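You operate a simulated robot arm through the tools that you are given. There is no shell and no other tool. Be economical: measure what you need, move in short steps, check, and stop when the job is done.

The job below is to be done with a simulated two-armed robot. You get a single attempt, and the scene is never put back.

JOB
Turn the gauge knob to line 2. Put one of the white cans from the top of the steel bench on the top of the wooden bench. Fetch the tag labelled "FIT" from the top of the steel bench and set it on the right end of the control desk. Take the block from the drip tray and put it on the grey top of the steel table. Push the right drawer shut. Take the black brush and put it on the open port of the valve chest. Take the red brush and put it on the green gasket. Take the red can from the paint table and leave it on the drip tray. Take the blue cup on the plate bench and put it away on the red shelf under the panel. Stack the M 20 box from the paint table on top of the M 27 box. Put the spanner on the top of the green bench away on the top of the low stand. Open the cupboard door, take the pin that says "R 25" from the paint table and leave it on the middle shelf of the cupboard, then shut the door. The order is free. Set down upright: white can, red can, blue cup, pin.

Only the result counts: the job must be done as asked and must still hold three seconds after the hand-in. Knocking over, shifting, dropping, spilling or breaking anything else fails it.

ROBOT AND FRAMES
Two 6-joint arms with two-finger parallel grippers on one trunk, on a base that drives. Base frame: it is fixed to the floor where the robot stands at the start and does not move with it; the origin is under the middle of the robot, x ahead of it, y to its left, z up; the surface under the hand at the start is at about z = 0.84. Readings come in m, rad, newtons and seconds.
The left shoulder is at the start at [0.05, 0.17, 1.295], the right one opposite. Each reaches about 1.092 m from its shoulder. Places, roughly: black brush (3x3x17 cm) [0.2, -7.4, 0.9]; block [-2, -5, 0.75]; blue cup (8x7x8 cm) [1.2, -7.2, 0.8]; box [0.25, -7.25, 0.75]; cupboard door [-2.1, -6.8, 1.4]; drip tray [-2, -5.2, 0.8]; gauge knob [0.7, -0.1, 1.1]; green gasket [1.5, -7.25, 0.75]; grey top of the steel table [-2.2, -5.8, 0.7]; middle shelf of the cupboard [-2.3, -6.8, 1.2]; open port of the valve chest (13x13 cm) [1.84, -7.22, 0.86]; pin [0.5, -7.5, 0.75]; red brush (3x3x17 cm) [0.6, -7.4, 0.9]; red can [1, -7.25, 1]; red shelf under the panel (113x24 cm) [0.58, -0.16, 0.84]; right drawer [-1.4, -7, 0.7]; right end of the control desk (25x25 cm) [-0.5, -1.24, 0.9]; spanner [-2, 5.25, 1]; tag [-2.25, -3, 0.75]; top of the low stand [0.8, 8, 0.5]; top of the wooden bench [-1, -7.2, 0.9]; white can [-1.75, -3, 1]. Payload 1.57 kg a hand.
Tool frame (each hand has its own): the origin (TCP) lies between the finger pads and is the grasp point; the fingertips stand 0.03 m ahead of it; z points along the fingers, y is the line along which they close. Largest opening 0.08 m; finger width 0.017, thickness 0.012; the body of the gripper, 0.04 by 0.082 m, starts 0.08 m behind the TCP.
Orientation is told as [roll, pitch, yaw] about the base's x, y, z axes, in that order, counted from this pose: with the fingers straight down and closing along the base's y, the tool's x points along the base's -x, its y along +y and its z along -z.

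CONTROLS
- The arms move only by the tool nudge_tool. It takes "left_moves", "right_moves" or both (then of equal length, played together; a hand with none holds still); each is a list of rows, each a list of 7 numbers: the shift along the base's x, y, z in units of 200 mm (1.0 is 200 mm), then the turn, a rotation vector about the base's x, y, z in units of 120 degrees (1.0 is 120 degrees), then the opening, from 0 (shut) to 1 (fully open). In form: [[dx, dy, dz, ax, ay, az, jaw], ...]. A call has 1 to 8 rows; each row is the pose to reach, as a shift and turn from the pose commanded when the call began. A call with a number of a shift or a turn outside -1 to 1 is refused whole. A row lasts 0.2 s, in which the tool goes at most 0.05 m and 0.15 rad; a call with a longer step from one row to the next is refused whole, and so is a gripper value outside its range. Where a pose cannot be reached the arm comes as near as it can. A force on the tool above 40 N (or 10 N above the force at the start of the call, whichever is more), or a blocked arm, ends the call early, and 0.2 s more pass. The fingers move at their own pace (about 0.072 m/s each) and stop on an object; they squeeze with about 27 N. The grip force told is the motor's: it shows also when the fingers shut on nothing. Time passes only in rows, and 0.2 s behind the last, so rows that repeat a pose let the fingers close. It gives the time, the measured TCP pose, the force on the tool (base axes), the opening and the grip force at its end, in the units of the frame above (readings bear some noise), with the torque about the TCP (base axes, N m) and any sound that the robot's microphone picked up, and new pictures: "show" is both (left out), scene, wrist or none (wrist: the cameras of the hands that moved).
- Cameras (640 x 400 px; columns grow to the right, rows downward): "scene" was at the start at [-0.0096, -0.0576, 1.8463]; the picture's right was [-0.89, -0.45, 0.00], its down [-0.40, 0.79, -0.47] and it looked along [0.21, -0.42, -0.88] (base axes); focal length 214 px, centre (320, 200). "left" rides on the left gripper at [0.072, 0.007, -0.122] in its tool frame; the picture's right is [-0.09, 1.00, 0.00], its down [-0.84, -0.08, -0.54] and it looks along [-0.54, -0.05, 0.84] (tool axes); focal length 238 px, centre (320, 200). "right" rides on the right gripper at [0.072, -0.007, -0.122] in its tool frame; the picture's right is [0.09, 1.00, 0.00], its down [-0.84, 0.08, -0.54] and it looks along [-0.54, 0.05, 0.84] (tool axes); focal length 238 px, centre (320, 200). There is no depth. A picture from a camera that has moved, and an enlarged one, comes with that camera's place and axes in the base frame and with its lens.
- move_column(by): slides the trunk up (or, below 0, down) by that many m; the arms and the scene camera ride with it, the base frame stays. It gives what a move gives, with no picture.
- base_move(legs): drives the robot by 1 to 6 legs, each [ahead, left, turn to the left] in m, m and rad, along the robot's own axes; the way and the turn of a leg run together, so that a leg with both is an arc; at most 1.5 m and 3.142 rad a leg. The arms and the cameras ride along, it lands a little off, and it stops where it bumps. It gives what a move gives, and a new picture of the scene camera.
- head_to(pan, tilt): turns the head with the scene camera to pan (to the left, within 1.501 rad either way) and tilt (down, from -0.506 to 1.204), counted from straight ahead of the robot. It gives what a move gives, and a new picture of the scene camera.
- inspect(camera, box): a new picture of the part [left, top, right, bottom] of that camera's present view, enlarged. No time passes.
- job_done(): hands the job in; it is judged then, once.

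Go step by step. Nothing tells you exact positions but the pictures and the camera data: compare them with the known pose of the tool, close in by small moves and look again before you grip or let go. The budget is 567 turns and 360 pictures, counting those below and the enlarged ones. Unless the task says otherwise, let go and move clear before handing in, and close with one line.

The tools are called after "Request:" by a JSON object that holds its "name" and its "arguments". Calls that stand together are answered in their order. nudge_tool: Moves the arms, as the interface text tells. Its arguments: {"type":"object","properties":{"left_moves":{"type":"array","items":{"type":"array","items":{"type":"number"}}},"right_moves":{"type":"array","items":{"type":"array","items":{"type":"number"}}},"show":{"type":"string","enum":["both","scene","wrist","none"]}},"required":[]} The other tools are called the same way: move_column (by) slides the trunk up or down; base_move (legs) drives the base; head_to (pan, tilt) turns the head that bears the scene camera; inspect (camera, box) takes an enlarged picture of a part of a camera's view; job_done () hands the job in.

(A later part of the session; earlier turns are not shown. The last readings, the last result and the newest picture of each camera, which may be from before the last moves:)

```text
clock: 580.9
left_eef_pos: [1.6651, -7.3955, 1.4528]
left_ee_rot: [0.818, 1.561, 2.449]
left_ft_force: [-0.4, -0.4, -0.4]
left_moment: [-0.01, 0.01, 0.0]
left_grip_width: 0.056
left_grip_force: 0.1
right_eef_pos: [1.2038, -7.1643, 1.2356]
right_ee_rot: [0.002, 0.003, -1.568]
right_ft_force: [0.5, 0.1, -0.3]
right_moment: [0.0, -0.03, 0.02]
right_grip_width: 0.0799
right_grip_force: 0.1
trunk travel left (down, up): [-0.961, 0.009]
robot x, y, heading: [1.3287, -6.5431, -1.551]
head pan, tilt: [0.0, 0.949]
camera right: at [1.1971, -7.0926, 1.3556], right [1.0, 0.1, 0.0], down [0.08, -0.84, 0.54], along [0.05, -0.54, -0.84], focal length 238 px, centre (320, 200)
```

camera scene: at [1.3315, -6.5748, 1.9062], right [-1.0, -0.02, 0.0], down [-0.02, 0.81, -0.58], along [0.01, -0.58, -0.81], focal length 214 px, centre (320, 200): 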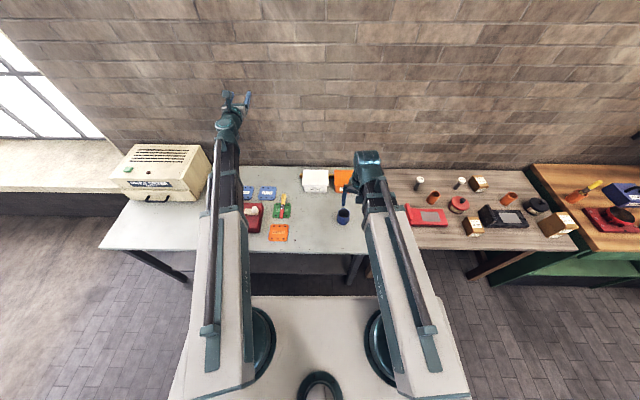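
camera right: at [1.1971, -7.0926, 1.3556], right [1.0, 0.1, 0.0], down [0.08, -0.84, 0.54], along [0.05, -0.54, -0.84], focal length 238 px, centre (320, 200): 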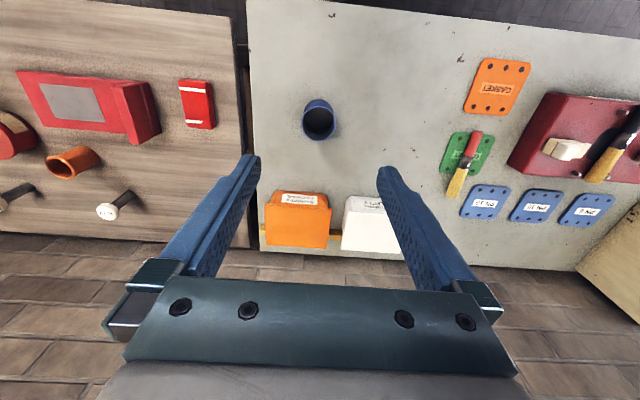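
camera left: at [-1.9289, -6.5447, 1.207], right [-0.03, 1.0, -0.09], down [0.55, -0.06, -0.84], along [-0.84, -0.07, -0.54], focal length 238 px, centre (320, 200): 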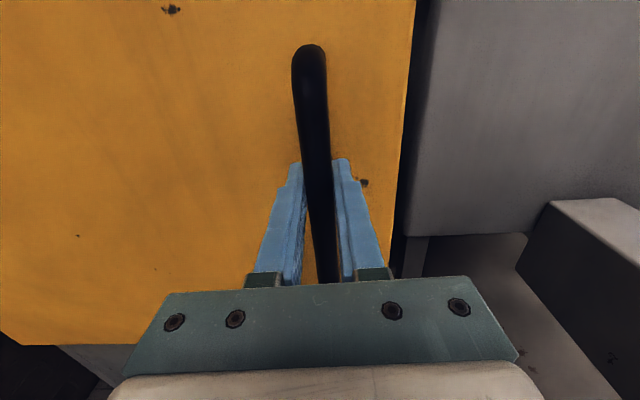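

Request:
{"name": "nudge_tool", "arguments": {"right_moves": [[0.02, -0.15, 0, 0, 0, 0, 1], [0.024, -0.285, 0, 0, 0, 0, 1], [0.024, -0.285, 0, 0, 0, 0, 1]], "show": "none"}}

Request:
{"name": "move_column", "arguments": {"by": -0.28}}

Request:
{"name": "inspect", "arguments": {"camera": "right", "box": [120, 0, 520, 250]}}

```text
clock: 581.6
left_eef_pos: [1.6669, -7.3963, 1.4537]
left_ee_rot: [0.892, 1.561, 2.521]
left_ft_force: [-0.4, 0.0, -0.1]
left_moment: [-0.01, 0.01, 0.01]
left_grip_width: 0.0558
left_grip_force: 0.1
right_eef_pos: [1.2093, -7.2196, 1.2344]
right_ee_rot: [0.003, 0.002, -1.569]
right_ft_force: [0.0, -0.2, -0.6]
right_moment: [-0.02, 0.02, 0.0]
right_grip_width: 0.0798
right_grip_force: 0.1
trunk travel left (down, up): [-0.961, 0.009]
robot x, y, heading: [1.329, -6.5404, -1.555]
head pan, tilt: [0.0, 0.949]
```

```text
clock: 584.5
left_eef_pos: [1.665, -7.3967, 1.1736]
left_ee_rot: [0.897, 1.562, 2.523]
left_ft_force: [0.0, 0.8, -0.7]
left_moment: [-0.03, 0.0, 0.0]
left_grip_width: 0.0561
left_grip_force: 0.0
right_eef_pos: [1.2099, -7.2184, 0.9554]
right_ee_rot: [0.001, 0.001, -1.569]
right_ft_force: [0.0, 0.4, 0.1]
right_moment: [-0.03, 0.03, 0.0]
right_grip_width: 0.0799
right_grip_force: 0.2
trunk travel left (down, up): [-0.681, 0.289]
robot x, y, heading: [1.3305, -6.5423, -1.553]
head pan, tilt: [0.0, 0.949]
```

```text
1.60 times, centred on (320, 125) of right
camera zoom: at [1.2024, -7.1468, 1.0762], right [1.0, 0.09, 0.0], down [0.08, -0.84, 0.54], along [0.05, -0.54, -0.84], focal length 381 px, centre (320, 320)
```

zoom: 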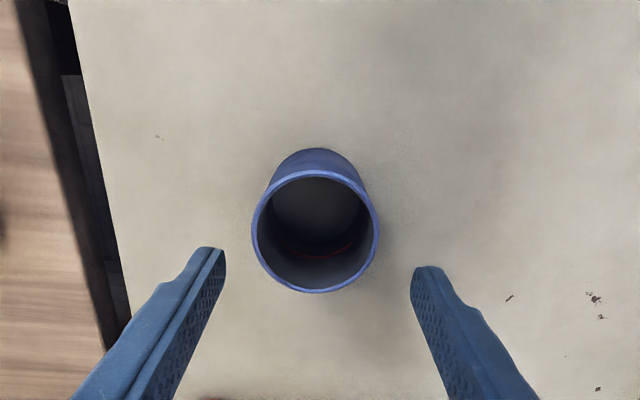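

Request:
{"name": "nudge_tool", "arguments": {"right_moves": [[-0.02, 0.005, 0, 0, 0, 0, 1], [-0.02, 0.005, 0, 0, 0, 0, 1]], "show": "none"}}

Request:
{"name": "move_column", "arguments": {"by": -0.108}}

Request:
{"name": "nudge_tool", "arguments": {"right_moves": [[0, 0, 0, 0, 0, 0, 0.8], [0, 0, 0, 0, 0, 0, 0.4], [0, 0, 0, 0, 0, 0, 0], [0, 0, 0, 0, 0, 0, 0]], "show": "wrist"}}

```text
clock: 585.1
left_eef_pos: [1.6663, -7.3979, 1.1738]
left_ee_rot: [0.886, 1.563, 2.516]
left_ft_force: [0.1, 0.8, 0.2]
left_moment: [-0.01, 0.01, 0.04]
left_grip_width: 0.0559
left_grip_force: 0.0
right_eef_pos: [1.2065, -7.2183, 0.9557]
right_ee_rot: [0.001, 0.001, -1.57]
right_ft_force: [-0.6, 0.6, 0.5]
right_moment: [0.01, 0.02, 0.0]
right_grip_width: 0.0799
right_grip_force: 0.1
trunk travel left (down, up): [-0.681, 0.289]
robot x, y, heading: [1.3274, -6.5411, -1.549]
head pan, tilt: [0.0, 0.949]
```

```text
clock: 586.5
left_eef_pos: [1.6658, -7.3958, 1.0656]
left_ee_rot: [0.895, 1.562, 2.525]
left_ft_force: [0.0, -1.6, -0.6]
left_moment: [0.01, 0.0, 0.01]
left_grip_width: 0.0559
left_grip_force: 0.1
right_eef_pos: [1.2058, -7.219, 0.8485]
right_ee_rot: [0.001, 0.002, -1.568]
right_ft_force: [-0.1, 0.5, -0.3]
right_moment: [-0.01, 0.02, 0.03]
right_grip_width: 0.0799
right_grip_force: 0.0
trunk travel left (down, up): [-0.573, 0.397]
robot x, y, heading: [1.3301, -6.5401, -1.55]
head pan, tilt: [0.0, 0.949]
```

```text
clock: 587.5
left_eef_pos: [1.6649, -7.3962, 1.0666]
left_ee_rot: [0.895, 1.562, 2.523]
left_ft_force: [-0.6, -0.3, 0.8]
left_moment: [0.0, -0.01, -0.02]
left_grip_width: 0.056
left_grip_force: 0.1
right_eef_pos: [1.2059, -7.2177, 0.8474]
right_ee_rot: [0.002, 0.002, -1.57]
right_ft_force: [0.9, 0.4, 0.4]
right_moment: [0.0, 0.0, 0.03]
right_grip_width: 0.0673
right_grip_force: 27.3
trunk travel left (down, up): [-0.573, 0.397]
robot x, y, heading: [1.3293, -6.5427, -1.55]
head pan, tilt: [0.0, 0.949]
camera right: at [1.1988, -7.1458, 0.9681], right [1.0, 0.09, 0.0], down [0.08, -0.84, 0.54], along [0.05, -0.54, -0.84], focal length 238 px, centre (320, 200)
```

right: 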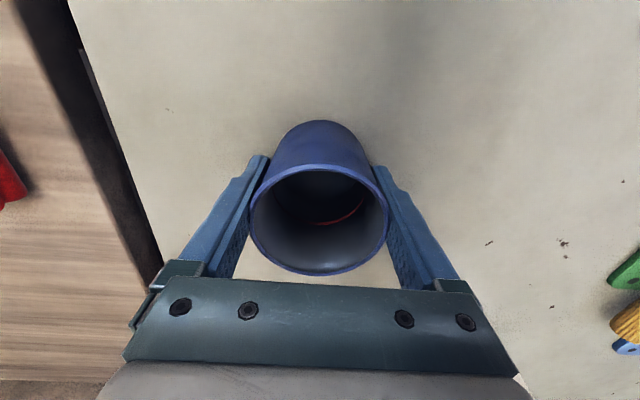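

Cup gripped. I lift it and drive back to the locomotive panel via the corridor.

Request:
{"name": "move_column", "arguments": {"by": 0.39}}

Request:
{"name": "base_move", "arguments": {"legs": [[-1.0, 0, -0.02], [0, -1.2, 0], [0, -1.15, 0], [-0.6, 0, 0]]}}

```text
clock: 591.2
left_eef_pos: [1.6662, -7.3962, 1.455]
left_ee_rot: [0.876, 1.561, 2.505]
left_ft_force: [0.3, 0.4, 1.1]
left_moment: [-0.03, -0.01, 0.0]
left_grip_width: 0.0559
left_grip_force: 0.2
right_eef_pos: [1.2073, -7.219, 1.2366]
right_ee_rot: [0.003, 0.003, -1.57]
right_ft_force: [-0.2, 0.1, -1.0]
right_moment: [0.04, 0.03, 0.0]
right_grip_width: 0.0671
right_grip_force: 27.0
trunk travel left (down, up): [-0.963, 0.007]
robot x, y, heading: [1.3268, -6.5393, -1.549]
head pan, tilt: [0.0, 0.949]
```

```text
clock: 610.6
left_eef_pos: [-0.7343, -5.792, 1.4567]
left_ee_rot: [0.926, 1.563, 2.508]
left_ft_force: [-0.8, -0.5, 0.5]
left_moment: [0.01, 0.02, -0.01]
left_grip_width: 0.056
left_grip_force: 0.0
right_eef_pos: [-1.1848, -5.5923, 1.2373]
right_ee_rot: [0.002, 0.002, -1.616]
right_ft_force: [-0.7, -0.1, 0.0]
right_moment: [0.0, -0.01, 0.01]
right_grip_width: 0.0663
right_grip_force: 27.2
trunk travel left (down, up): [-0.963, 0.007]
robot x, y, heading: [-1.0317, -4.9203, -1.596]
head pan, tilt: [0.0, 0.949]
camera scene: at [-1.0297, -4.9556, 1.9082], right [-1.0, 0.03, 0.0], down [0.02, 0.81, -0.58], along [-0.02, -0.58, -0.81], focal length 214 px, centre (320, 200)
```

scene: 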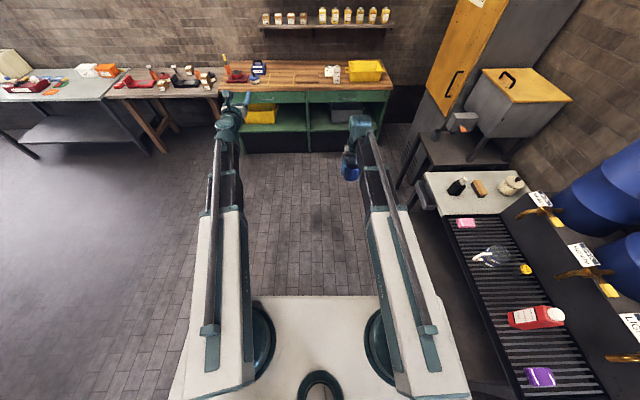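

Request:
{"name": "base_move", "arguments": {"legs": [[0, 0, 1.58], [0, 0, 1.587], [0, 0.1, 0], [1.2, 0, 0], [1.0, 0, 0]]}}

```text
clock: 630.1
left_eef_pos: [-1.4404, -1.8243, 1.4558]
left_ee_rot: [0.853, 1.562, -0.694]
left_ft_force: [0.8, 0.0, 0.2]
left_moment: [-0.03, 0.01, -0.02]
left_grip_width: 0.0558
left_grip_force: 0.0
right_eef_pos: [-0.9865, -2.0171, 1.2364]
right_ee_rot: [0.003, 0.002, 1.543]
right_ft_force: [0.6, 0.5, -0.8]
right_moment: [-0.01, 0.02, 0.01]
right_grip_width: 0.0657
right_grip_force: 27.0
trunk travel left (down, up): [-0.963, 0.007]
robot x, y, heading: [-1.1295, -2.6903, 1.563]
head pan, tilt: [0.0, 0.949]
camera scene: at [-1.1276, -2.6561, 1.9082], right [1.0, -0.01, 0.0], down [-0.01, -0.81, -0.58], along [0.01, 0.58, -0.81], focal length 214 px, centre (320, 200)
```

scene: 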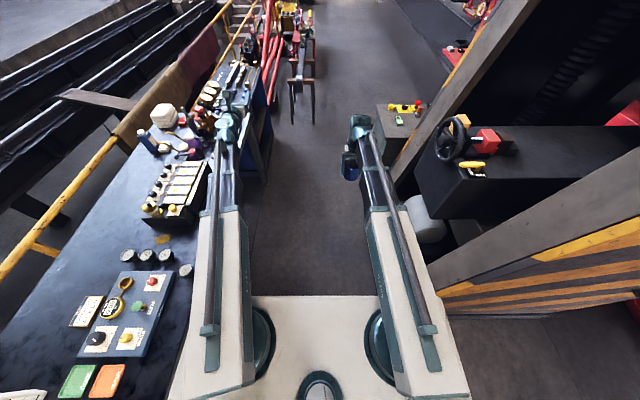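

Request:
{"name": "base_move", "arguments": {"legs": [[1.15, 0, 0], [1.05, 0, 0], [0, -0.65, 0], [0.3, 0, 0], [0, 0, -1.565]]}}

Request:
{"name": "inspect", "arguments": {"camera": "right", "box": [0, 0, 640, 400]}}

```text
clock: 649.6
left_eef_pos: [0.3898, 0.1101, 1.456]
left_ee_rot: [0.871, 1.564, -2.249]
left_ft_force: [-0.8, 0.7, 0.0]
left_moment: [-0.01, 0.01, 0.03]
left_grip_width: 0.056
left_grip_force: 0.1
right_eef_pos: [0.1958, -0.3434, 1.2383]
right_ee_rot: [0.001, 0.003, -0.031]
right_ft_force: [0.3, -0.2, -1.4]
right_moment: [-0.03, 0.0, -0.01]
right_grip_width: 0.0658
right_grip_force: 26.9
trunk travel left (down, up): [-0.963, 0.007]
robot x, y, heading: [-0.4778, -0.1958, -0.011]
head pan, tilt: [0.0, 0.949]
camera scene: at [-0.4423, -0.1985, 1.9082], right [-0.01, -1.0, 0.0], down [-0.81, 0.01, -0.58], along [0.58, -0.01, -0.81], focal length 214 px, centre (320, 200)
```

scene: 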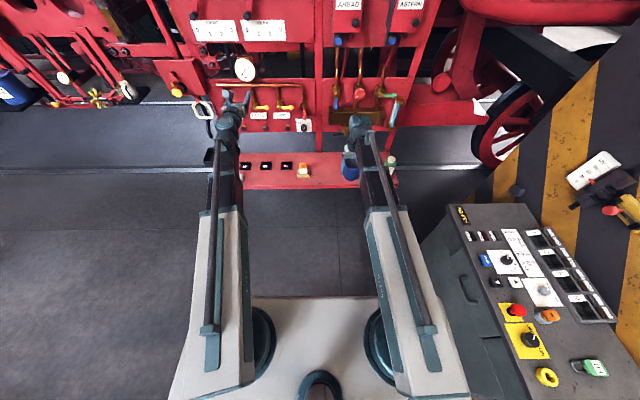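

```text
1.00 times, centred on (320, 200) of right (not enlarged: the box is as wide or as high as the picture)
camera zoom: at [0.1231, -0.3473, 1.3581], right [-0.06, 1.0, 0.0], down [0.84, 0.05, 0.54], along [0.54, 0.03, -0.84], focal length 238 px, centre (320, 200)
```

zoom: 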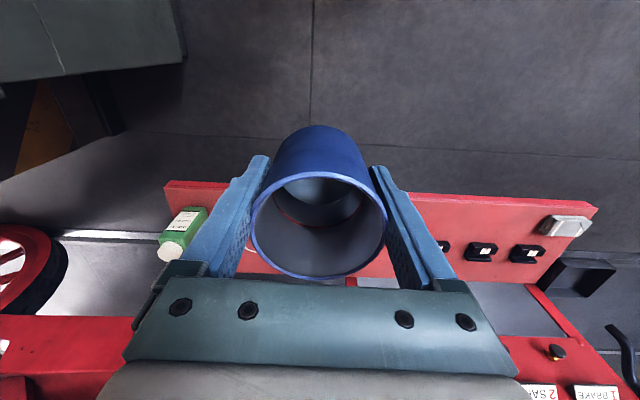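

Request:
{"name": "nudge_tool", "arguments": {"left_moves": [[-0.2, 0.05, 0, 0, 0, 0, 0.6], [-0.4, 0.1, 0, 0, 0, 0, 0.6], [-0.6, 0.15, 0, 0, 0, 0, 0.6], [-0.8, 0.2, 0, 0, 0, 0, 0.6]], "show": "none"}}

Request:
{"name": "base_move", "arguments": {"legs": [[0.25, 0, 0.01]]}}

Request:
{"name": "move_column", "arguments": {"by": -0.2}}

Request:
{"name": "inspect", "arguments": {"camera": "right", "box": [0, 0, 640, 400]}}

```text
clock: 650.6
left_eef_pos: [0.223, 0.1507, 1.456]
left_ee_rot: [0.769, 1.561, -2.348]
left_ft_force: [0.1, -0.8, -0.4]
left_moment: [0.02, -0.02, -0.01]
left_grip_width: 0.0479
left_grip_force: 0.1
right_eef_pos: [0.1946, -0.3424, 1.2376]
right_ee_rot: [0.001, 0.002, -0.033]
right_ft_force: [-0.8, 0.3, -0.6]
right_moment: [-0.01, 0.0, 0.08]
right_grip_width: 0.0661
right_grip_force: 27.0
trunk travel left (down, up): [-0.963, 0.007]
robot x, y, heading: [-0.4765, -0.197, -0.011]
head pan, tilt: [0.0, 0.949]
```

```text
clock: 652.4
left_eef_pos: [0.468, 0.1589, 1.4549]
left_ee_rot: [0.703, 1.559, -2.402]
left_ft_force: [0.1, 0.5, 0.5]
left_moment: [-0.05, -0.01, -0.01]
left_grip_width: 0.0479
left_grip_force: 0.0
right_eef_pos: [0.4438, -0.3361, 1.2373]
right_ee_rot: [0.002, 0.003, -0.02]
right_ft_force: [0.3, -0.4, -0.6]
right_moment: [0.01, 0.01, 0.05]
right_grip_width: 0.0659
right_grip_force: 27.2
trunk travel left (down, up): [-0.963, 0.007]
robot x, y, heading: [-0.2303, -0.1974, 0.002]
head pan, tilt: [0.0, 0.949]
camera scene: at [-0.1951, -0.1996, 1.9081], right [0.0, -1.0, 0.0], down [-0.81, 0.0, -0.58], along [0.58, 0.0, -0.81], focal length 214 px, centre (320, 200)
```

scene: 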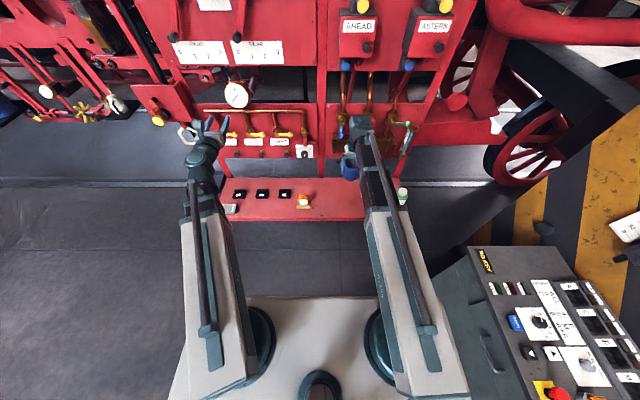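

```text
clock: 654.6
left_eef_pos: [0.4668, 0.1595, 1.2556]
left_ee_rot: [0.771, 1.56, -2.335]
left_ft_force: [0.5, 0.2, 0.5]
left_moment: [0.0, 0.0, -0.02]
left_grip_width: 0.0481
left_grip_force: 0.1
right_eef_pos: [0.4429, -0.3367, 1.038]
right_ee_rot: [0.0, 0.002, -0.019]
right_ft_force: [0.3, 0.4, -0.5]
right_moment: [0.02, 0.03, 0.0]
right_grip_width: 0.066
right_grip_force: 26.8
trunk travel left (down, up): [-0.763, 0.207]
robot x, y, heading: [-0.2318, -0.2006, -0.002]
head pan, tilt: [0.0, 0.949]
```

```text
1.00 times, centred on (320, 200) of right (not enlarged: the box is as wide or as high as the picture)
camera zoom: at [0.3704, -0.3413, 1.1582], right [-0.07, 1.0, 0.0], down [0.84, 0.06, 0.54], along [0.54, 0.04, -0.84], focal length 238 px, centre (320, 200)
```

zoom: 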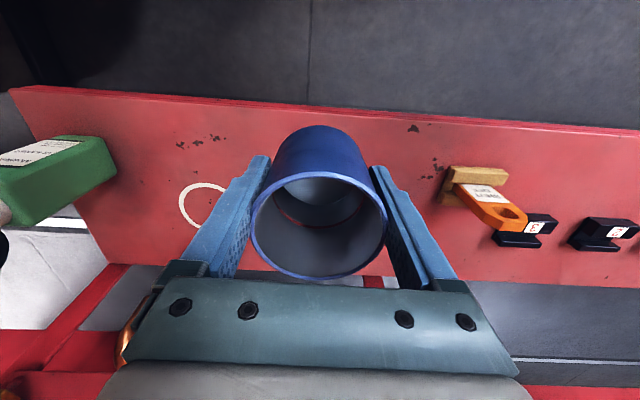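

Request:
{"name": "move_column", "arguments": {"by": -0.085}}

Request:
{"name": "nudge_tool", "arguments": {"right_moves": [[0.15, 0, 0, 0, 0, 0, 0], [0.3, 0, 0, 0, 0, 0, 0], [0.45, 0, 0, 0, 0, 0, 0], [0.57, 0, 0, 0, 0, 0, 0], [0.57, 0, 0, 0, 0, 0, 0]], "show": "wrist"}}

```text
clock: 655.8
left_eef_pos: [0.4663, 0.1591, 1.17]
left_ee_rot: [0.774, 1.561, -2.33]
left_ft_force: [-0.8, 0.4, 0.3]
left_moment: [0.0, 0.02, 0.02]
left_grip_width: 0.0481
left_grip_force: 0.0
right_eef_pos: [0.4438, -0.3367, 0.953]
right_ee_rot: [0.002, -0.001, -0.019]
right_ft_force: [0.1, -0.1, -0.6]
right_moment: [-0.01, 0.01, 0.0]
right_grip_width: 0.066
right_grip_force: 26.4
trunk travel left (down, up): [-0.678, 0.292]
robot x, y, heading: [-0.229, -0.1975, 0.005]
head pan, tilt: [0.0, 0.949]
```

```text
clock: 657.0
left_eef_pos: [0.4661, 0.1586, 1.1716]
left_ee_rot: [0.767, 1.561, -2.334]
left_ft_force: [-0.3, 0.2, 0.2]
left_moment: [0.01, -0.01, 0.0]
left_grip_width: 0.0478
left_grip_force: 0.0
right_eef_pos: [0.5566, -0.3365, 0.9515]
right_ee_rot: [0.002, 0.002, -0.02]
right_ft_force: [0.6, 0.2, -1.6]
right_moment: [0.03, -0.01, -0.02]
right_grip_width: 0.0658
right_grip_force: 27.2
trunk travel left (down, up): [-0.678, 0.292]
robot x, y, heading: [-0.2316, -0.1995, -0.002]
head pan, tilt: [0.0, 0.949]
camera right: at [0.4846, -0.3416, 1.0731], right [-0.07, 1.0, 0.0], down [0.84, 0.06, 0.54], along [0.54, 0.04, -0.84], focal length 238 px, centre (320, 200)
```

right: 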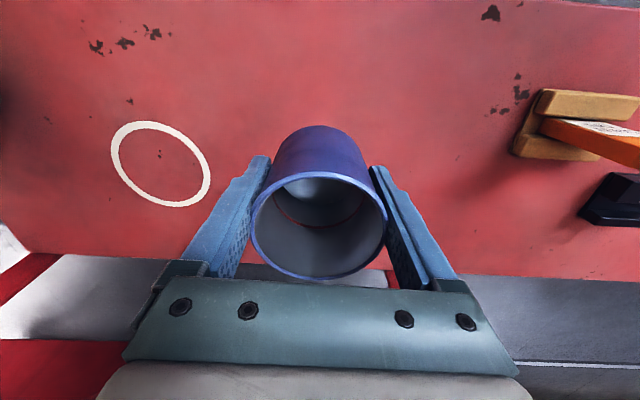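

Request:
{"name": "move_column", "arguments": {"by": -0.04}}

Request:
{"name": "move_column", "arguments": {"by": -0.007}}

Request:
{"name": "move_column", "arguments": {"by": -0.006}}

```text
clock: 657.8
left_eef_pos: [0.4662, 0.1574, 1.1298]
left_ee_rot: [0.773, 1.56, -2.333]
left_ft_force: [0.8, 0.5, 0.3]
left_moment: [-0.01, 0.02, -0.03]
left_grip_width: 0.048
left_grip_force: 0.1
right_eef_pos: [0.557, -0.3369, 0.9123]
right_ee_rot: [0.001, 0.002, -0.02]
right_ft_force: [0.0, 0.0, -0.8]
right_moment: [0.0, -0.03, -0.01]
right_grip_width: 0.0655
right_grip_force: 27.2
trunk travel left (down, up): [-0.638, 0.332]
robot x, y, heading: [-0.2281, -0.1969, -0.002]
head pan, tilt: [0.0, 0.949]
```

```text
clock: 658.4
left_eef_pos: [0.4667, 0.1585, 1.1229]
left_ee_rot: [0.771, 1.561, -2.334]
left_ft_force: [1.0, 0.0, 0.2]
left_moment: [0.01, -0.01, 0.02]
left_grip_width: 0.0481
left_grip_force: 0.1
right_eef_pos: [0.5565, -0.3368, 0.9051]
right_ee_rot: [0.002, 0.001, -0.02]
right_ft_force: [-0.2, 0.3, -1.0]
right_moment: [0.0, 0.03, -0.01]
right_grip_width: 0.066
right_grip_force: 27.6
trunk travel left (down, up): [-0.631, 0.339]
robot x, y, heading: [-0.2348, -0.1973, -0.001]
head pan, tilt: [0.0, 0.949]
```

```text
clock: 659.0
left_eef_pos: [0.4659, 0.1594, 1.1163]
left_ee_rot: [0.77, 1.56, -2.335]
left_ft_force: [-0.3, -0.4, -0.5]
left_moment: [0.01, 0.0, 0.03]
left_grip_width: 0.0477
left_grip_force: 0.0
right_eef_pos: [0.5574, -0.3369, 0.8991]
right_ee_rot: [0.002, 0.002, -0.019]
right_ft_force: [0.3, 0.3, -0.9]
right_moment: [-0.02, -0.01, -0.02]
right_grip_width: 0.066
right_grip_force: 27.4
trunk travel left (down, up): [-0.625, 0.345]
robot x, y, heading: [-0.2322, -0.2018, -0.002]
head pan, tilt: [0.0, 0.949]
```

Request:
{"name": "move_column", "arguments": {"by": -0.006}}

Request:
{"name": "move_column", "arguments": {"by": -0.006}}

Request:
{"name": "move_column", "arguments": {"by": -0.006}}

```text
clock: 659.5
left_eef_pos: [0.4653, 0.1584, 1.1105]
left_ee_rot: [0.77, 1.559, -2.334]
left_ft_force: [-0.6, -0.5, 0.4]
left_moment: [0.04, 0.01, 0.03]
left_grip_width: 0.0481
left_grip_force: 0.1
right_eef_pos: [0.5571, -0.3369, 0.8931]
right_ee_rot: [0.003, 0.002, -0.019]
right_ft_force: [0.1, -0.5, -1.2]
right_moment: [0.01, 0.0, -0.04]
right_grip_width: 0.0659
right_grip_force: 26.9
trunk travel left (down, up): [-0.619, 0.351]
robot x, y, heading: [-0.2293, -0.1959, -0.005]
head pan, tilt: [0.0, 0.949]
```

```text
clock: 660.0
left_eef_pos: [0.4667, 0.1584, 1.104]
left_ee_rot: [0.766, 1.56, -2.338]
left_ft_force: [0.3, 0.3, 0.5]
left_moment: [0.0, 0.0, 0.01]
left_grip_width: 0.0481
left_grip_force: 0.0
right_eef_pos: [0.556, -0.336, 0.8867]
right_ee_rot: [0.003, 0.001, -0.019]
right_ft_force: [0.6, -0.5, 0.2]
right_moment: [-0.01, -0.02, -0.03]
right_grip_width: 0.0659
right_grip_force: 26.7
trunk travel left (down, up): [-0.613, 0.357]
robot x, y, heading: [-0.23, -0.1989, 0.002]
head pan, tilt: [0.0, 0.949]
```

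```text
clock: 660.6
left_eef_pos: [0.4645, 0.1595, 1.101]
left_ee_rot: [0.897, 1.563, -2.209]
left_ft_force: [0.0, 0.6, 0.1]
left_moment: [0.0, 0.02, 0.03]
left_grip_width: 0.0482
left_grip_force: 0.0
right_eef_pos: [0.5551, -0.3368, 0.8825]
right_ee_rot: [0.003, 0.0, -0.019]
right_ft_force: [0.2, -0.2, 19.1]
right_moment: [0.01, 0.03, -0.02]
right_grip_width: 0.0657
right_grip_force: 26.9
trunk travel left (down, up): [-0.607, 0.363]
robot x, y, heading: [-0.2352, -0.2049, -0.0]
head pan, tilt: [0.0, 0.949]
```

Contact. I release, rise, and check.

Request:
{"name": "nudge_tool", "arguments": {"right_moves": [[0, 0, 0, 0, 0, 0, 0.95], [0, 0, 0, 0, 0, 0, 1], [0, 0, 0, 0, 0, 0, 1]], "show": "none"}}

Request:
{"name": "move_column", "arguments": {"by": 0.13}}

Request:
{"name": "nudge_tool", "arguments": {"right_moves": [[-0.2, 0, 0, 0, 0, 0, 1], [-0.4, 0, 0, 0, 0, 0, 1], [-0.55, 0, 0, 0, 0, 0, 1]], "show": "wrist"}}

Request:
{"name": "move_column", "arguments": {"by": 0.22}}

```text
clock: 661.4
left_eef_pos: [0.4668, 0.1586, 1.0998]
left_ee_rot: [0.768, 1.561, -2.336]
left_ft_force: [-0.7, 0.4, -0.2]
left_moment: [0.02, 0.01, 0.0]
left_grip_width: 0.048
left_grip_force: 0.0
right_eef_pos: [0.5566, -0.3368, 0.8821]
right_ee_rot: [0.002, 0.001, -0.019]
right_ft_force: [-0.3, 0.7, 0.2]
right_moment: [0.03, 0.0, -0.02]
right_grip_width: 0.08
right_grip_force: 0.1
trunk travel left (down, up): [-0.607, 0.363]
robot x, y, heading: [-0.2317, -0.1971, -0.002]
head pan, tilt: [0.0, 0.949]
```

```text
clock: 663.0
left_eef_pos: [0.4653, 0.1606, 1.2294]
left_ee_rot: [0.768, 1.561, -2.334]
left_ft_force: [-0.5, -0.4, -0.9]
left_moment: [0.04, -0.01, -0.04]
left_grip_width: 0.0482
left_grip_force: 0.0
right_eef_pos: [0.5567, -0.3367, 1.0121]
right_ee_rot: [0.003, 0.001, -0.019]
right_ft_force: [-0.5, -0.5, -1.1]
right_moment: [-0.03, 0.0, 0.0]
right_grip_width: 0.08
right_grip_force: 0.0
trunk travel left (down, up): [-0.737, 0.233]
robot x, y, heading: [-0.2291, -0.1989, -0.001]
head pan, tilt: [0.0, 0.949]
```

```text
clock: 663.8
left_eef_pos: [0.4665, 0.1584, 1.2305]
left_ee_rot: [0.789, 1.558, -2.313]
left_ft_force: [-0.2, 1.1, -0.4]
left_moment: [-0.01, 0.0, 0.01]
left_grip_width: 0.048
left_grip_force: 0.0
right_eef_pos: [0.4468, -0.3371, 1.0113]
right_ee_rot: [0.002, 0.003, -0.02]
right_ft_force: [-0.5, -0.5, -0.3]
right_moment: [0.0, 0.0, 0.02]
right_grip_width: 0.0799
right_grip_force: 0.0
trunk travel left (down, up): [-0.737, 0.233]
robot x, y, heading: [-0.2337, -0.2006, 0.003]
head pan, tilt: [0.0, 0.949]
camera right: at [0.374, -0.3416, 1.1323], right [-0.07, 1.0, 0.0], down [0.84, 0.06, 0.54], along [0.54, 0.04, -0.84], focal length 238 px, centre (320, 200)
```

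right: 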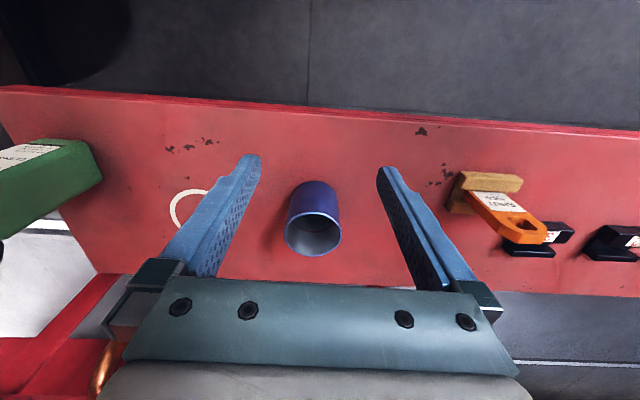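

```text
clock: 666.1
left_eef_pos: [0.4663, 0.1589, 1.4496]
left_ee_rot: [0.77, 1.561, -2.334]
left_ft_force: [-0.4, -0.4, 0.1]
left_moment: [-0.01, -0.01, -0.01]
left_grip_width: 0.0479
left_grip_force: 0.0
right_eef_pos: [0.4482, -0.3365, 1.2317]
right_ee_rot: [0.001, 0.0, -0.02]
right_ft_force: [0.8, 0.4, 0.5]
right_moment: [0.0, 0.02, -0.03]
right_grip_width: 0.0799
right_grip_force: 0.1
trunk travel left (down, up): [-0.957, 0.013]
robot x, y, heading: [-0.2325, -0.1965, 0.0]
head pan, tilt: [0.0, 0.949]
```

Cup placed. Last: the spanner far on the +y side. I back off, turn left and look.

Request:
{"name": "base_move", "arguments": {"legs": [[-0.2, 0, 0], [0, 0, 1.57]]}}

Request:
{"name": "head_to", "arguments": {"pan": 0, "tilt": 0.35}}

```text
clock: 671.5
left_eef_pos: [-0.7993, 0.4931, 1.4498]
left_ee_rot: [0.782, 1.559, -0.739]
left_ft_force: [0.4, -0.2, 0.2]
left_moment: [0.0, 0.02, 0.0]
left_grip_width: 0.0479
left_grip_force: 0.0
right_eef_pos: [-0.3037, 0.4805, 1.2319]
right_ee_rot: [0.002, 0.002, 1.564]
right_ft_force: [-0.2, -0.1, 0.4]
right_moment: [-0.01, 0.0, 0.02]
right_grip_width: 0.08
right_grip_force: 0.1
trunk travel left (down, up): [-0.957, 0.013]
robot x, y, heading: [-0.4325, -0.1984, 1.584]
head pan, tilt: [0.0, 0.949]
camera scene: at [-0.432, -0.1669, 1.9022], right [1.0, 0.01, 0.0], down [0.01, -0.81, -0.58], along [-0.01, 0.58, -0.81], focal length 214 px, centre (320, 200)
```

scene: 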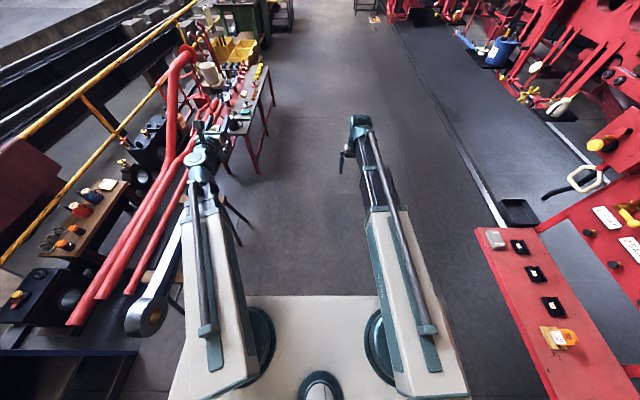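

```text
clock: 672.5
left_eef_pos: [-0.8001, 0.4945, 1.4493]
left_ee_rot: [0.768, 1.56, -0.753]
left_ft_force: [-0.4, -0.2, 0.8]
left_moment: [0.02, -0.01, 0.01]
left_grip_width: 0.0481
left_grip_force: 0.0
right_eef_pos: [-0.3031, 0.4792, 1.2316]
right_ee_rot: [0.002, 0.003, 1.565]
right_ft_force: [0.4, 0.2, -0.1]
right_moment: [0.01, 0.02, 0.02]
right_grip_width: 0.08
right_grip_force: 0.0
trunk travel left (down, up): [-0.957, 0.013]
robot x, y, heading: [-0.4307, -0.2011, 1.583]
head pan, tilt: [0.0, 0.351]
camera scene: at [-0.432, -0.1464, 1.9533], right [1.0, 0.01, 0.0], down [0.0, -0.34, -0.94], along [-0.01, 0.94, -0.34], focal length 214 px, centre (320, 200)
```

scene: 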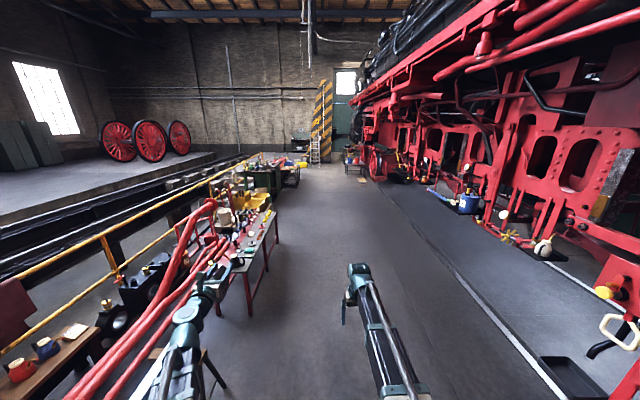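

Request:
{"name": "base_move", "arguments": {"legs": [[1.4, 0, -0.01], [1.4, 0, 0], [1.3, 0, 0]]}}

Request:
{"name": "head_to", "arguments": {"pan": 0.6, "tilt": 0.55}}

```text
clock: 692.1
left_eef_pos: [-0.7437, 4.5766, 1.4509]
left_ee_rot: [0.747, 1.56, -0.809]
left_ft_force: [0.0, 1.3, -0.1]
left_moment: [0.0, 0.01, 0.03]
left_grip_width: 0.048
left_grip_force: 0.1
right_eef_pos: [-0.2485, 4.5447, 1.2314]
right_ee_rot: [0.002, 0.002, 1.526]
right_ft_force: [-0.2, 0.0, -1.1]
right_moment: [0.0, 0.03, -0.03]
right_grip_width: 0.0799
right_grip_force: 0.1
trunk travel left (down, up): [-0.957, 0.013]
robot x, y, heading: [-0.4011, 3.8708, 1.548]
head pan, tilt: [0.0, 0.351]
camera scene: at [-0.3989, 3.9242, 1.9533], right [1.0, -0.02, 0.0], down [-0.01, -0.34, -0.94], along [0.02, 0.94, -0.34], focal length 214 px, centre (320, 200)
```

scene: 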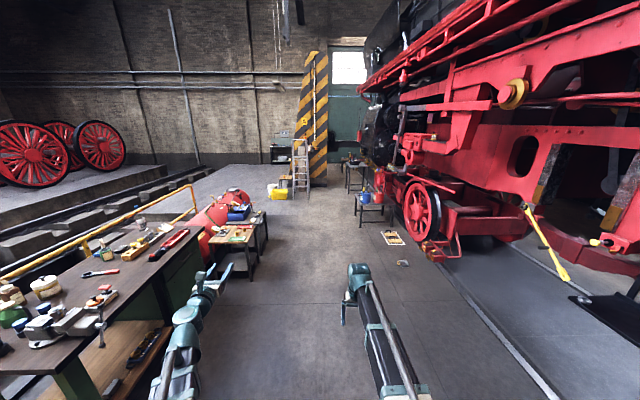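

```text
clock: 693.1
left_eef_pos: [-0.7423, 4.5764, 1.4507]
left_ee_rot: [0.766, 1.559, -0.793]
left_ft_force: [0.2, 0.0, -0.3]
left_moment: [0.01, 0.03, 0.01]
left_grip_width: 0.048
left_grip_force: 0.1
right_eef_pos: [-0.2486, 4.5448, 1.231]
right_ee_rot: [0.001, 0.002, 1.528]
right_ft_force: [-0.4, 0.2, -0.3]
right_moment: [0.0, 0.0, -0.04]
right_grip_width: 0.0801
right_grip_force: 0.1
trunk travel left (down, up): [-0.957, 0.013]
robot x, y, heading: [-0.4023, 3.8702, 1.544]
head pan, tilt: [0.6, 0.55]
camera scene: at [-0.4501, 3.906, 1.9351], right [0.84, 0.54, 0.0], down [0.28, -0.44, -0.85], along [-0.46, 0.72, -0.52], focal length 214 px, centre (320, 200)
```

scene: 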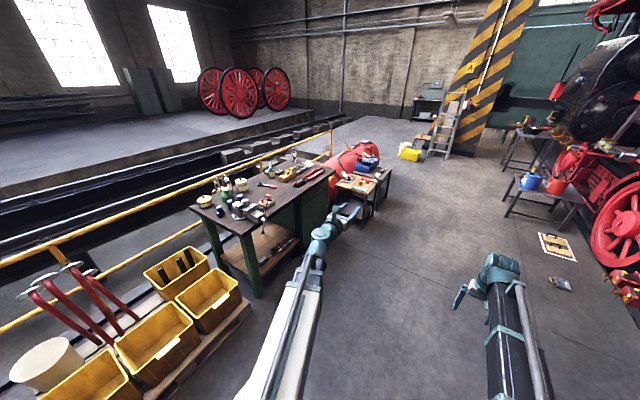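

Request:
{"name": "inspect", "arguments": {"camera": "scene", "box": [190, 140, 398, 270]}}

Request:
{"name": "inspect", "arguments": {"camera": "scene", "box": [490, 100, 640, 220]}}

```text
3.08 times, centred on (294, 205) of scene
camera zoom: at [-0.4501, 3.906, 1.9351], right [0.84, 0.54, 0.0], down [0.28, -0.44, -0.85], along [-0.46, 0.72, -0.52], focal length 660 px, centre (400, 185)
```

zoom: 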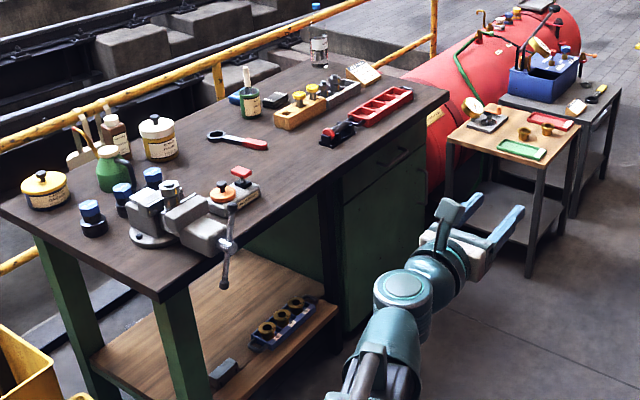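

```text
3.33 times, centred on (565, 160) of scene
camera zoom: at [-0.4501, 3.906, 1.9351], right [0.84, 0.54, 0.0], down [0.28, -0.44, -0.85], along [-0.46, 0.72, -0.52], focal length 715 px, centre (-497, 333)
```

zoom: 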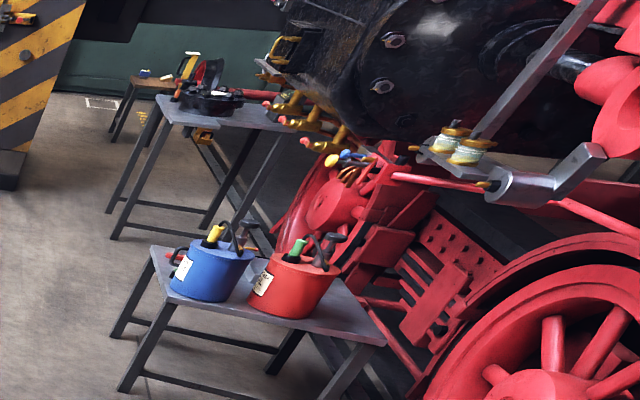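

Spanner at about [-1.97, 5.27], lying along x; the low stand carries two buckets. I tuck the left hand sideways and drive to the green bench.

Request:
{"name": "nudge_tool", "arguments": {"left_moves": [[-0.2, -0.1, 0, 0, 0, 0, 0.6], [-0.4, -0.2, 0, 0, 0, 0, 0.6], [-0.6, -0.3, 0, 0, 0, 0, 0.6], [-0.8, -0.42, 0, 0, 0, 0, 0.6], [-1, -0.55, 0, 0, 0, 0, 0.6]], "show": "none"}}

Request:
{"name": "nudge_tool", "arguments": {"left_moves": [[-0.12, -0.2, 0, 0, 0, 0, 0.6], [-0.24, -0.4, 0, 0, 0, 0, 0.6], [-0.36, -0.6, 0, 0, 0, 0, 0.6], [-0.48, -0.8, 0, 0, 0, 0, 0.6], [-0.55, -1, 0, 0, 0, 0, 0.6]], "show": "none"}}

Request:
{"name": "nudge_tool", "arguments": {"left_moves": [[0, -0.2, 0, 0, 0, 0, 0.6], [0, -0.4, 0, 0, 0, 0, 0.6], [0, -0.6, 0, 0, 0, 0, 0.6], [0, -0.8, 0, 0, 0, 0, 0.6]], "show": "none"}}

Request:
{"name": "base_move", "arguments": {"legs": [[1.25, 0, 0], [0, 0, 1.59], [0.75, 0, 0]]}}

Request:
{"name": "head_to", "arguments": {"pan": 0, "tilt": 0.9}}

```text
clock: 694.3
left_eef_pos: [-0.9435, 4.4647, 1.4503]
left_ee_rot: [1.016, 1.564, -0.545]
left_ft_force: [0.0, 0.0, 0.2]
left_moment: [-0.03, 0.03, -0.01]
left_grip_width: 0.048
left_grip_force: 0.1
right_eef_pos: [-0.2483, 4.5454, 1.2309]
right_ee_rot: [0.001, 0.001, 1.527]
right_ft_force: [-0.7, 0.5, -0.5]
right_moment: [0.01, -0.01, 0.03]
right_grip_width: 0.0804
right_grip_force: 0.1
trunk travel left (down, up): [-0.957, 0.013]
robot x, y, heading: [-0.4036, 3.8712, 1.541]
head pan, tilt: [0.6, 0.55]
```

```text
clock: 695.5
left_eef_pos: [-1.0522, 4.2664, 1.4505]
left_ee_rot: [0.856, 1.562, -0.703]
left_ft_force: [-0.3, -0.7, 0.5]
left_moment: [0.03, 0.03, -0.01]
left_grip_width: 0.0482
left_grip_force: 0.0
right_eef_pos: [-0.2471, 4.5452, 1.2325]
right_ee_rot: [0.003, 0.001, 1.527]
right_ft_force: [-0.2, -0.3, 0.2]
right_moment: [0.01, 0.03, 0.02]
right_grip_width: 0.0801
right_grip_force: 0.1
trunk travel left (down, up): [-0.957, 0.013]
robot x, y, heading: [-0.4012, 3.871, 1.547]
head pan, tilt: [0.6, 0.55]
```

```text
clock: 696.5
left_eef_pos: [-1.0527, 4.1048, 1.4494]
left_ee_rot: [0.721, 1.56, -0.837]
left_ft_force: [0.9, -0.5, 0.0]
left_moment: [0.0, 0.0, 0.03]
left_grip_width: 0.048
left_grip_force: 0.1
right_eef_pos: [-0.2479, 4.5457, 1.2298]
right_ee_rot: [0.002, 0.001, 1.526]
right_ft_force: [0.6, 0.2, 0.2]
right_moment: [0.03, -0.02, -0.03]
right_grip_width: 0.0801
right_grip_force: 0.0
trunk travel left (down, up): [-0.957, 0.013]
robot x, y, heading: [-0.4036, 3.8725, 1.548]
head pan, tilt: [0.6, 0.55]
```

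```text
clock: 710.4
left_eef_pos: [-1.3327, 4.4533, 1.4495]
left_ee_rot: [0.681, 1.56, 0.731]
left_ft_force: [0.8, 1.1, 0.2]
left_moment: [0.01, 0.01, 0.01]
left_grip_width: 0.0481
left_grip_force: 0.1
right_eef_pos: [-1.8009, 5.2433, 1.2302]
right_ee_rot: [0.002, 0.0, 3.133]
right_ft_force: [-0.3, -0.5, -0.1]
right_moment: [-0.04, -0.01, -0.01]
right_grip_width: 0.0798
right_grip_force: 0.2
trunk travel left (down, up): [-0.957, 0.013]
robot x, y, heading: [-1.1257, 5.1087, -3.127]
head pan, tilt: [0.6, 0.55]
camera scene: at [-1.1536, 5.0615, 1.9351], right [-0.57, 0.82, 0.0], down [0.43, 0.3, -0.85], along [-0.7, -0.49, -0.52], focal length 214 px, centre (320, 200)
```

scene: 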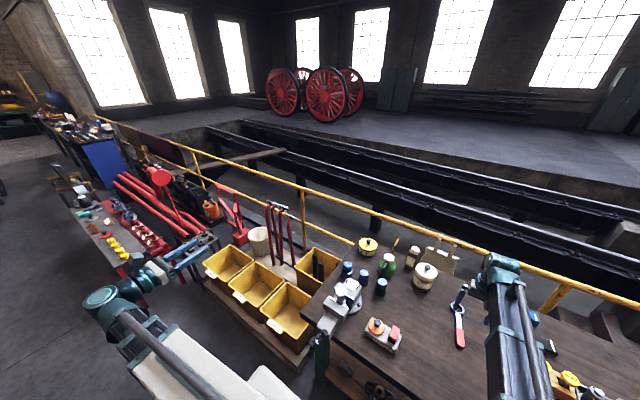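

```text
clock: 711.4
left_eef_pos: [-1.3323, 4.4533, 1.4486]
left_ee_rot: [0.711, 1.561, 0.761]
left_ft_force: [0.6, 0.6, 1.4]
left_moment: [-0.01, -0.02, 0.0]
left_grip_width: 0.0479
left_grip_force: 0.0
right_eef_pos: [-1.8009, 5.2426, 1.2327]
right_ee_rot: [0.003, 0.003, 3.135]
right_ft_force: [0.1, -0.8, 0.4]
right_moment: [0.01, 0.05, -0.01]
right_grip_width: 0.0805
right_grip_force: 0.0
trunk travel left (down, up): [-0.957, 0.013]
robot x, y, heading: [-1.12, 5.1156, -3.13]
head pan, tilt: [0.0, 0.901]
camera scene: at [-1.1548, 5.1122, 1.9059], right [-0.01, 1.0, 0.0], down [0.78, 0.01, -0.62], along [-0.62, -0.01, -0.78], focal length 214 px, centre (320, 200)
```

scene: 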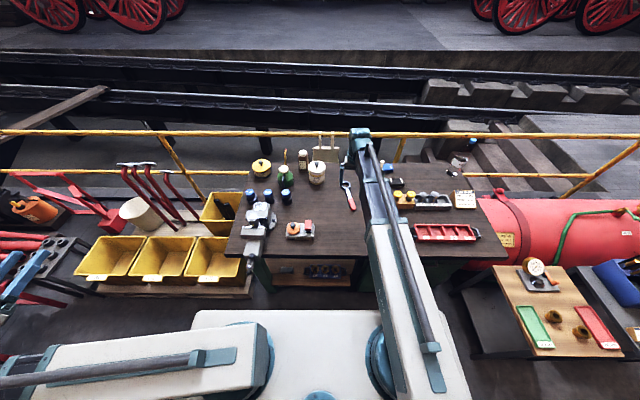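

Request:
{"name": "inspect", "arguments": {"camera": "right", "box": [0, 0, 640, 400]}}

Request:
{"name": "inspect", "arguments": {"camera": "scene", "box": [290, 150, 418, 230]}}

```text
1.00 times, centred on (320, 200) of right (not enlarged: the box is as wide or as high as the picture)
camera zoom: at [-1.7294, 5.2493, 1.3522], right [0.09, -1.0, 0.0], down [-0.84, -0.07, 0.54], along [-0.54, -0.05, -0.84], focal length 238 px, centre (320, 200)
```

zoom: 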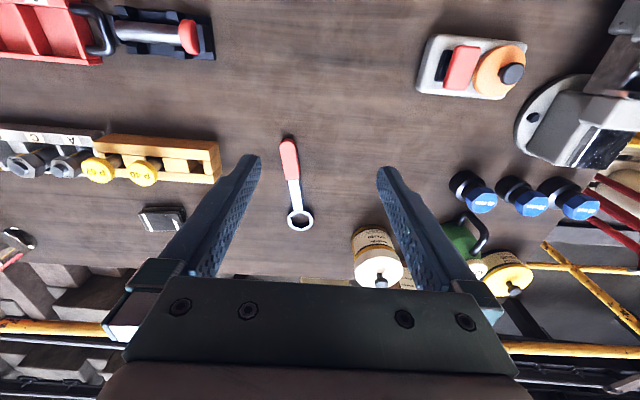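

```text
5.00 times, centred on (354, 190) of scene
camera zoom: at [-1.1548, 5.1122, 1.9059], right [-0.01, 1.0, 0.0], down [0.78, 0.01, -0.62], along [-0.62, -0.01, -0.78], focal length 1072 px, centre (150, 250)
```

zoom: 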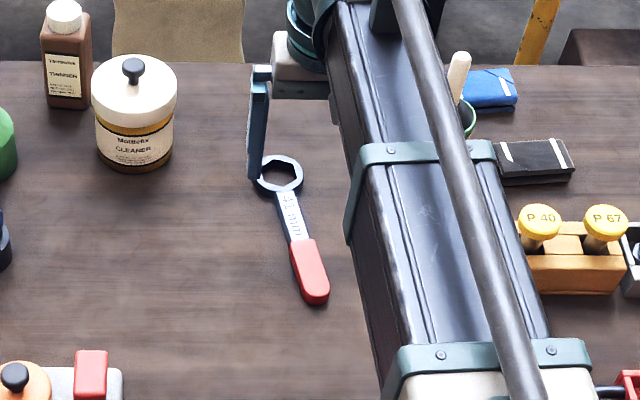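

Request:
{"name": "nudge_tool", "arguments": {"right_moves": [[-0.2, 0.04, 0, 0, 0, 0.04, 0.8], [-0.4, 0.08, 0, 0, 0, 0.081, 0.8], [-0.6, 0.12, 0, 0, 0, 0.081, 0.8], [-0.8, 0.16, 0, 0, 0, 0.081, 0.8], [-0.92, 0.19, 0, 0, 0, 0.081, 0.8]], "show": "none"}}

Request:
{"name": "move_column", "arguments": {"by": -0.25}}

Request:
{"name": "inspect", "arguments": {"camera": "right", "box": [120, 0, 520, 250]}}

```text
clock: 712.6
left_eef_pos: [-1.3335, 4.4544, 1.4501]
left_ee_rot: [0.688, 1.56, 0.739]
left_ft_force: [-1.1, 0.2, 0.1]
left_moment: [0.01, 0.0, 0.03]
left_grip_width: 0.0479
left_grip_force: 0.0
right_eef_pos: [-1.9861, 5.2821, 1.2309]
right_ee_rot: [0.004, 0.001, -2.977]
right_ft_force: [-0.4, -0.4, -0.2]
right_moment: [0.0, 0.02, 0.01]
right_grip_width: 0.0642
right_grip_force: 0.0
trunk travel left (down, up): [-0.957, 0.013]
robot x, y, heading: [-1.1228, 5.1124, -3.131]
head pan, tilt: [0.0, 0.901]
```

```text
clock: 715.2
left_eef_pos: [-1.3319, 4.4535, 1.1997]
left_ee_rot: [0.71, 1.559, 0.759]
left_ft_force: [0.4, 0.7, 0.5]
left_moment: [0.0, 0.05, -0.02]
left_grip_width: 0.0479
left_grip_force: 0.1
right_eef_pos: [-1.9857, 5.2812, 0.9812]
right_ee_rot: [0.002, 0.002, -2.978]
right_ft_force: [0.8, 0.8, -0.7]
right_moment: [0.02, 0.03, 0.0]
right_grip_width: 0.0642
right_grip_force: 0.0
trunk travel left (down, up): [-0.707, 0.263]
robot x, y, heading: [-1.1176, 5.1132, -3.128]
head pan, tilt: [0.0, 0.901]
```

```text
1.60 times, centred on (320, 125) of right
camera zoom: at [-1.9164, 5.3008, 1.1022], right [0.25, -0.97, 0.0], down [-0.81, -0.21, 0.54], along [-0.52, -0.14, -0.84], focal length 381 px, centre (320, 320)
```

zoom: 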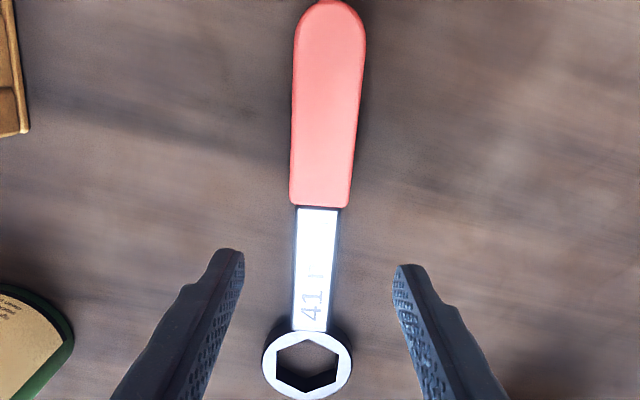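

Request:
{"name": "move_column", "arguments": {"by": -0.065}}

Request:
{"name": "move_column", "arguments": {"by": -0.006}}

Request:
{"name": "move_column", "arguments": {"by": -0.005}}

```text
clock: 716.2
left_eef_pos: [-1.3324, 4.4523, 1.1346]
left_ee_rot: [0.712, 1.56, 0.761]
left_ft_force: [-0.2, 0.2, -0.4]
left_moment: [0.02, 0.01, 0.02]
left_grip_width: 0.0479
left_grip_force: 0.0
right_eef_pos: [-1.9857, 5.2818, 0.9164]
right_ee_rot: [0.001, 0.001, -2.98]
right_ft_force: [0.5, -0.4, -0.1]
right_moment: [0.01, -0.02, 0.01]
right_grip_width: 0.064
right_grip_force: 0.1
trunk travel left (down, up): [-0.642, 0.328]
robot x, y, heading: [-1.1182, 5.1127, -3.131]
head pan, tilt: [0.0, 0.901]
```

```text
clock: 716.8
left_eef_pos: [-1.3333, 4.4534, 1.1289]
left_ee_rot: [0.698, 1.56, 0.746]
left_ft_force: [0.4, 0.8, -1.0]
left_moment: [-0.01, 0.0, -0.02]
left_grip_width: 0.0478
left_grip_force: 0.0
right_eef_pos: [-1.9857, 5.2819, 0.9099]
right_ee_rot: [0.001, 0.002, -2.979]
right_ft_force: [-0.5, -0.7, -1.1]
right_moment: [0.02, 0.0, 0.0]
right_grip_width: 0.064
right_grip_force: 0.0
trunk travel left (down, up): [-0.636, 0.334]
robot x, y, heading: [-1.1208, 5.1161, -3.127]
head pan, tilt: [0.0, 0.901]
```

```text
clock: 717.2
left_eef_pos: [-1.3305, 4.4518, 1.1264]
left_ee_rot: [0.952, 1.561, 1.004]
left_ft_force: [0.5, -0.3, -0.2]
left_moment: [-0.02, -0.01, -0.01]
left_grip_width: 0.0477
left_grip_force: 0.1
right_eef_pos: [-1.9852, 5.2815, 0.9107]
right_ee_rot: [0.001, -0.004, -2.979]
right_ft_force: [2.0, -0.3, 28.5]
right_moment: [-0.06, -0.3, -0.12]
right_grip_width: 0.0639
right_grip_force: 0.0
trunk travel left (down, up): [-0.633, 0.337]
robot x, y, heading: [-1.1221, 5.1123, -3.135]
head pan, tilt: [0.0, 0.901]
stopped: the force on the tool passed its limit at 50 N (the readings are from after the stop); the commanded pose is now the measured one
```

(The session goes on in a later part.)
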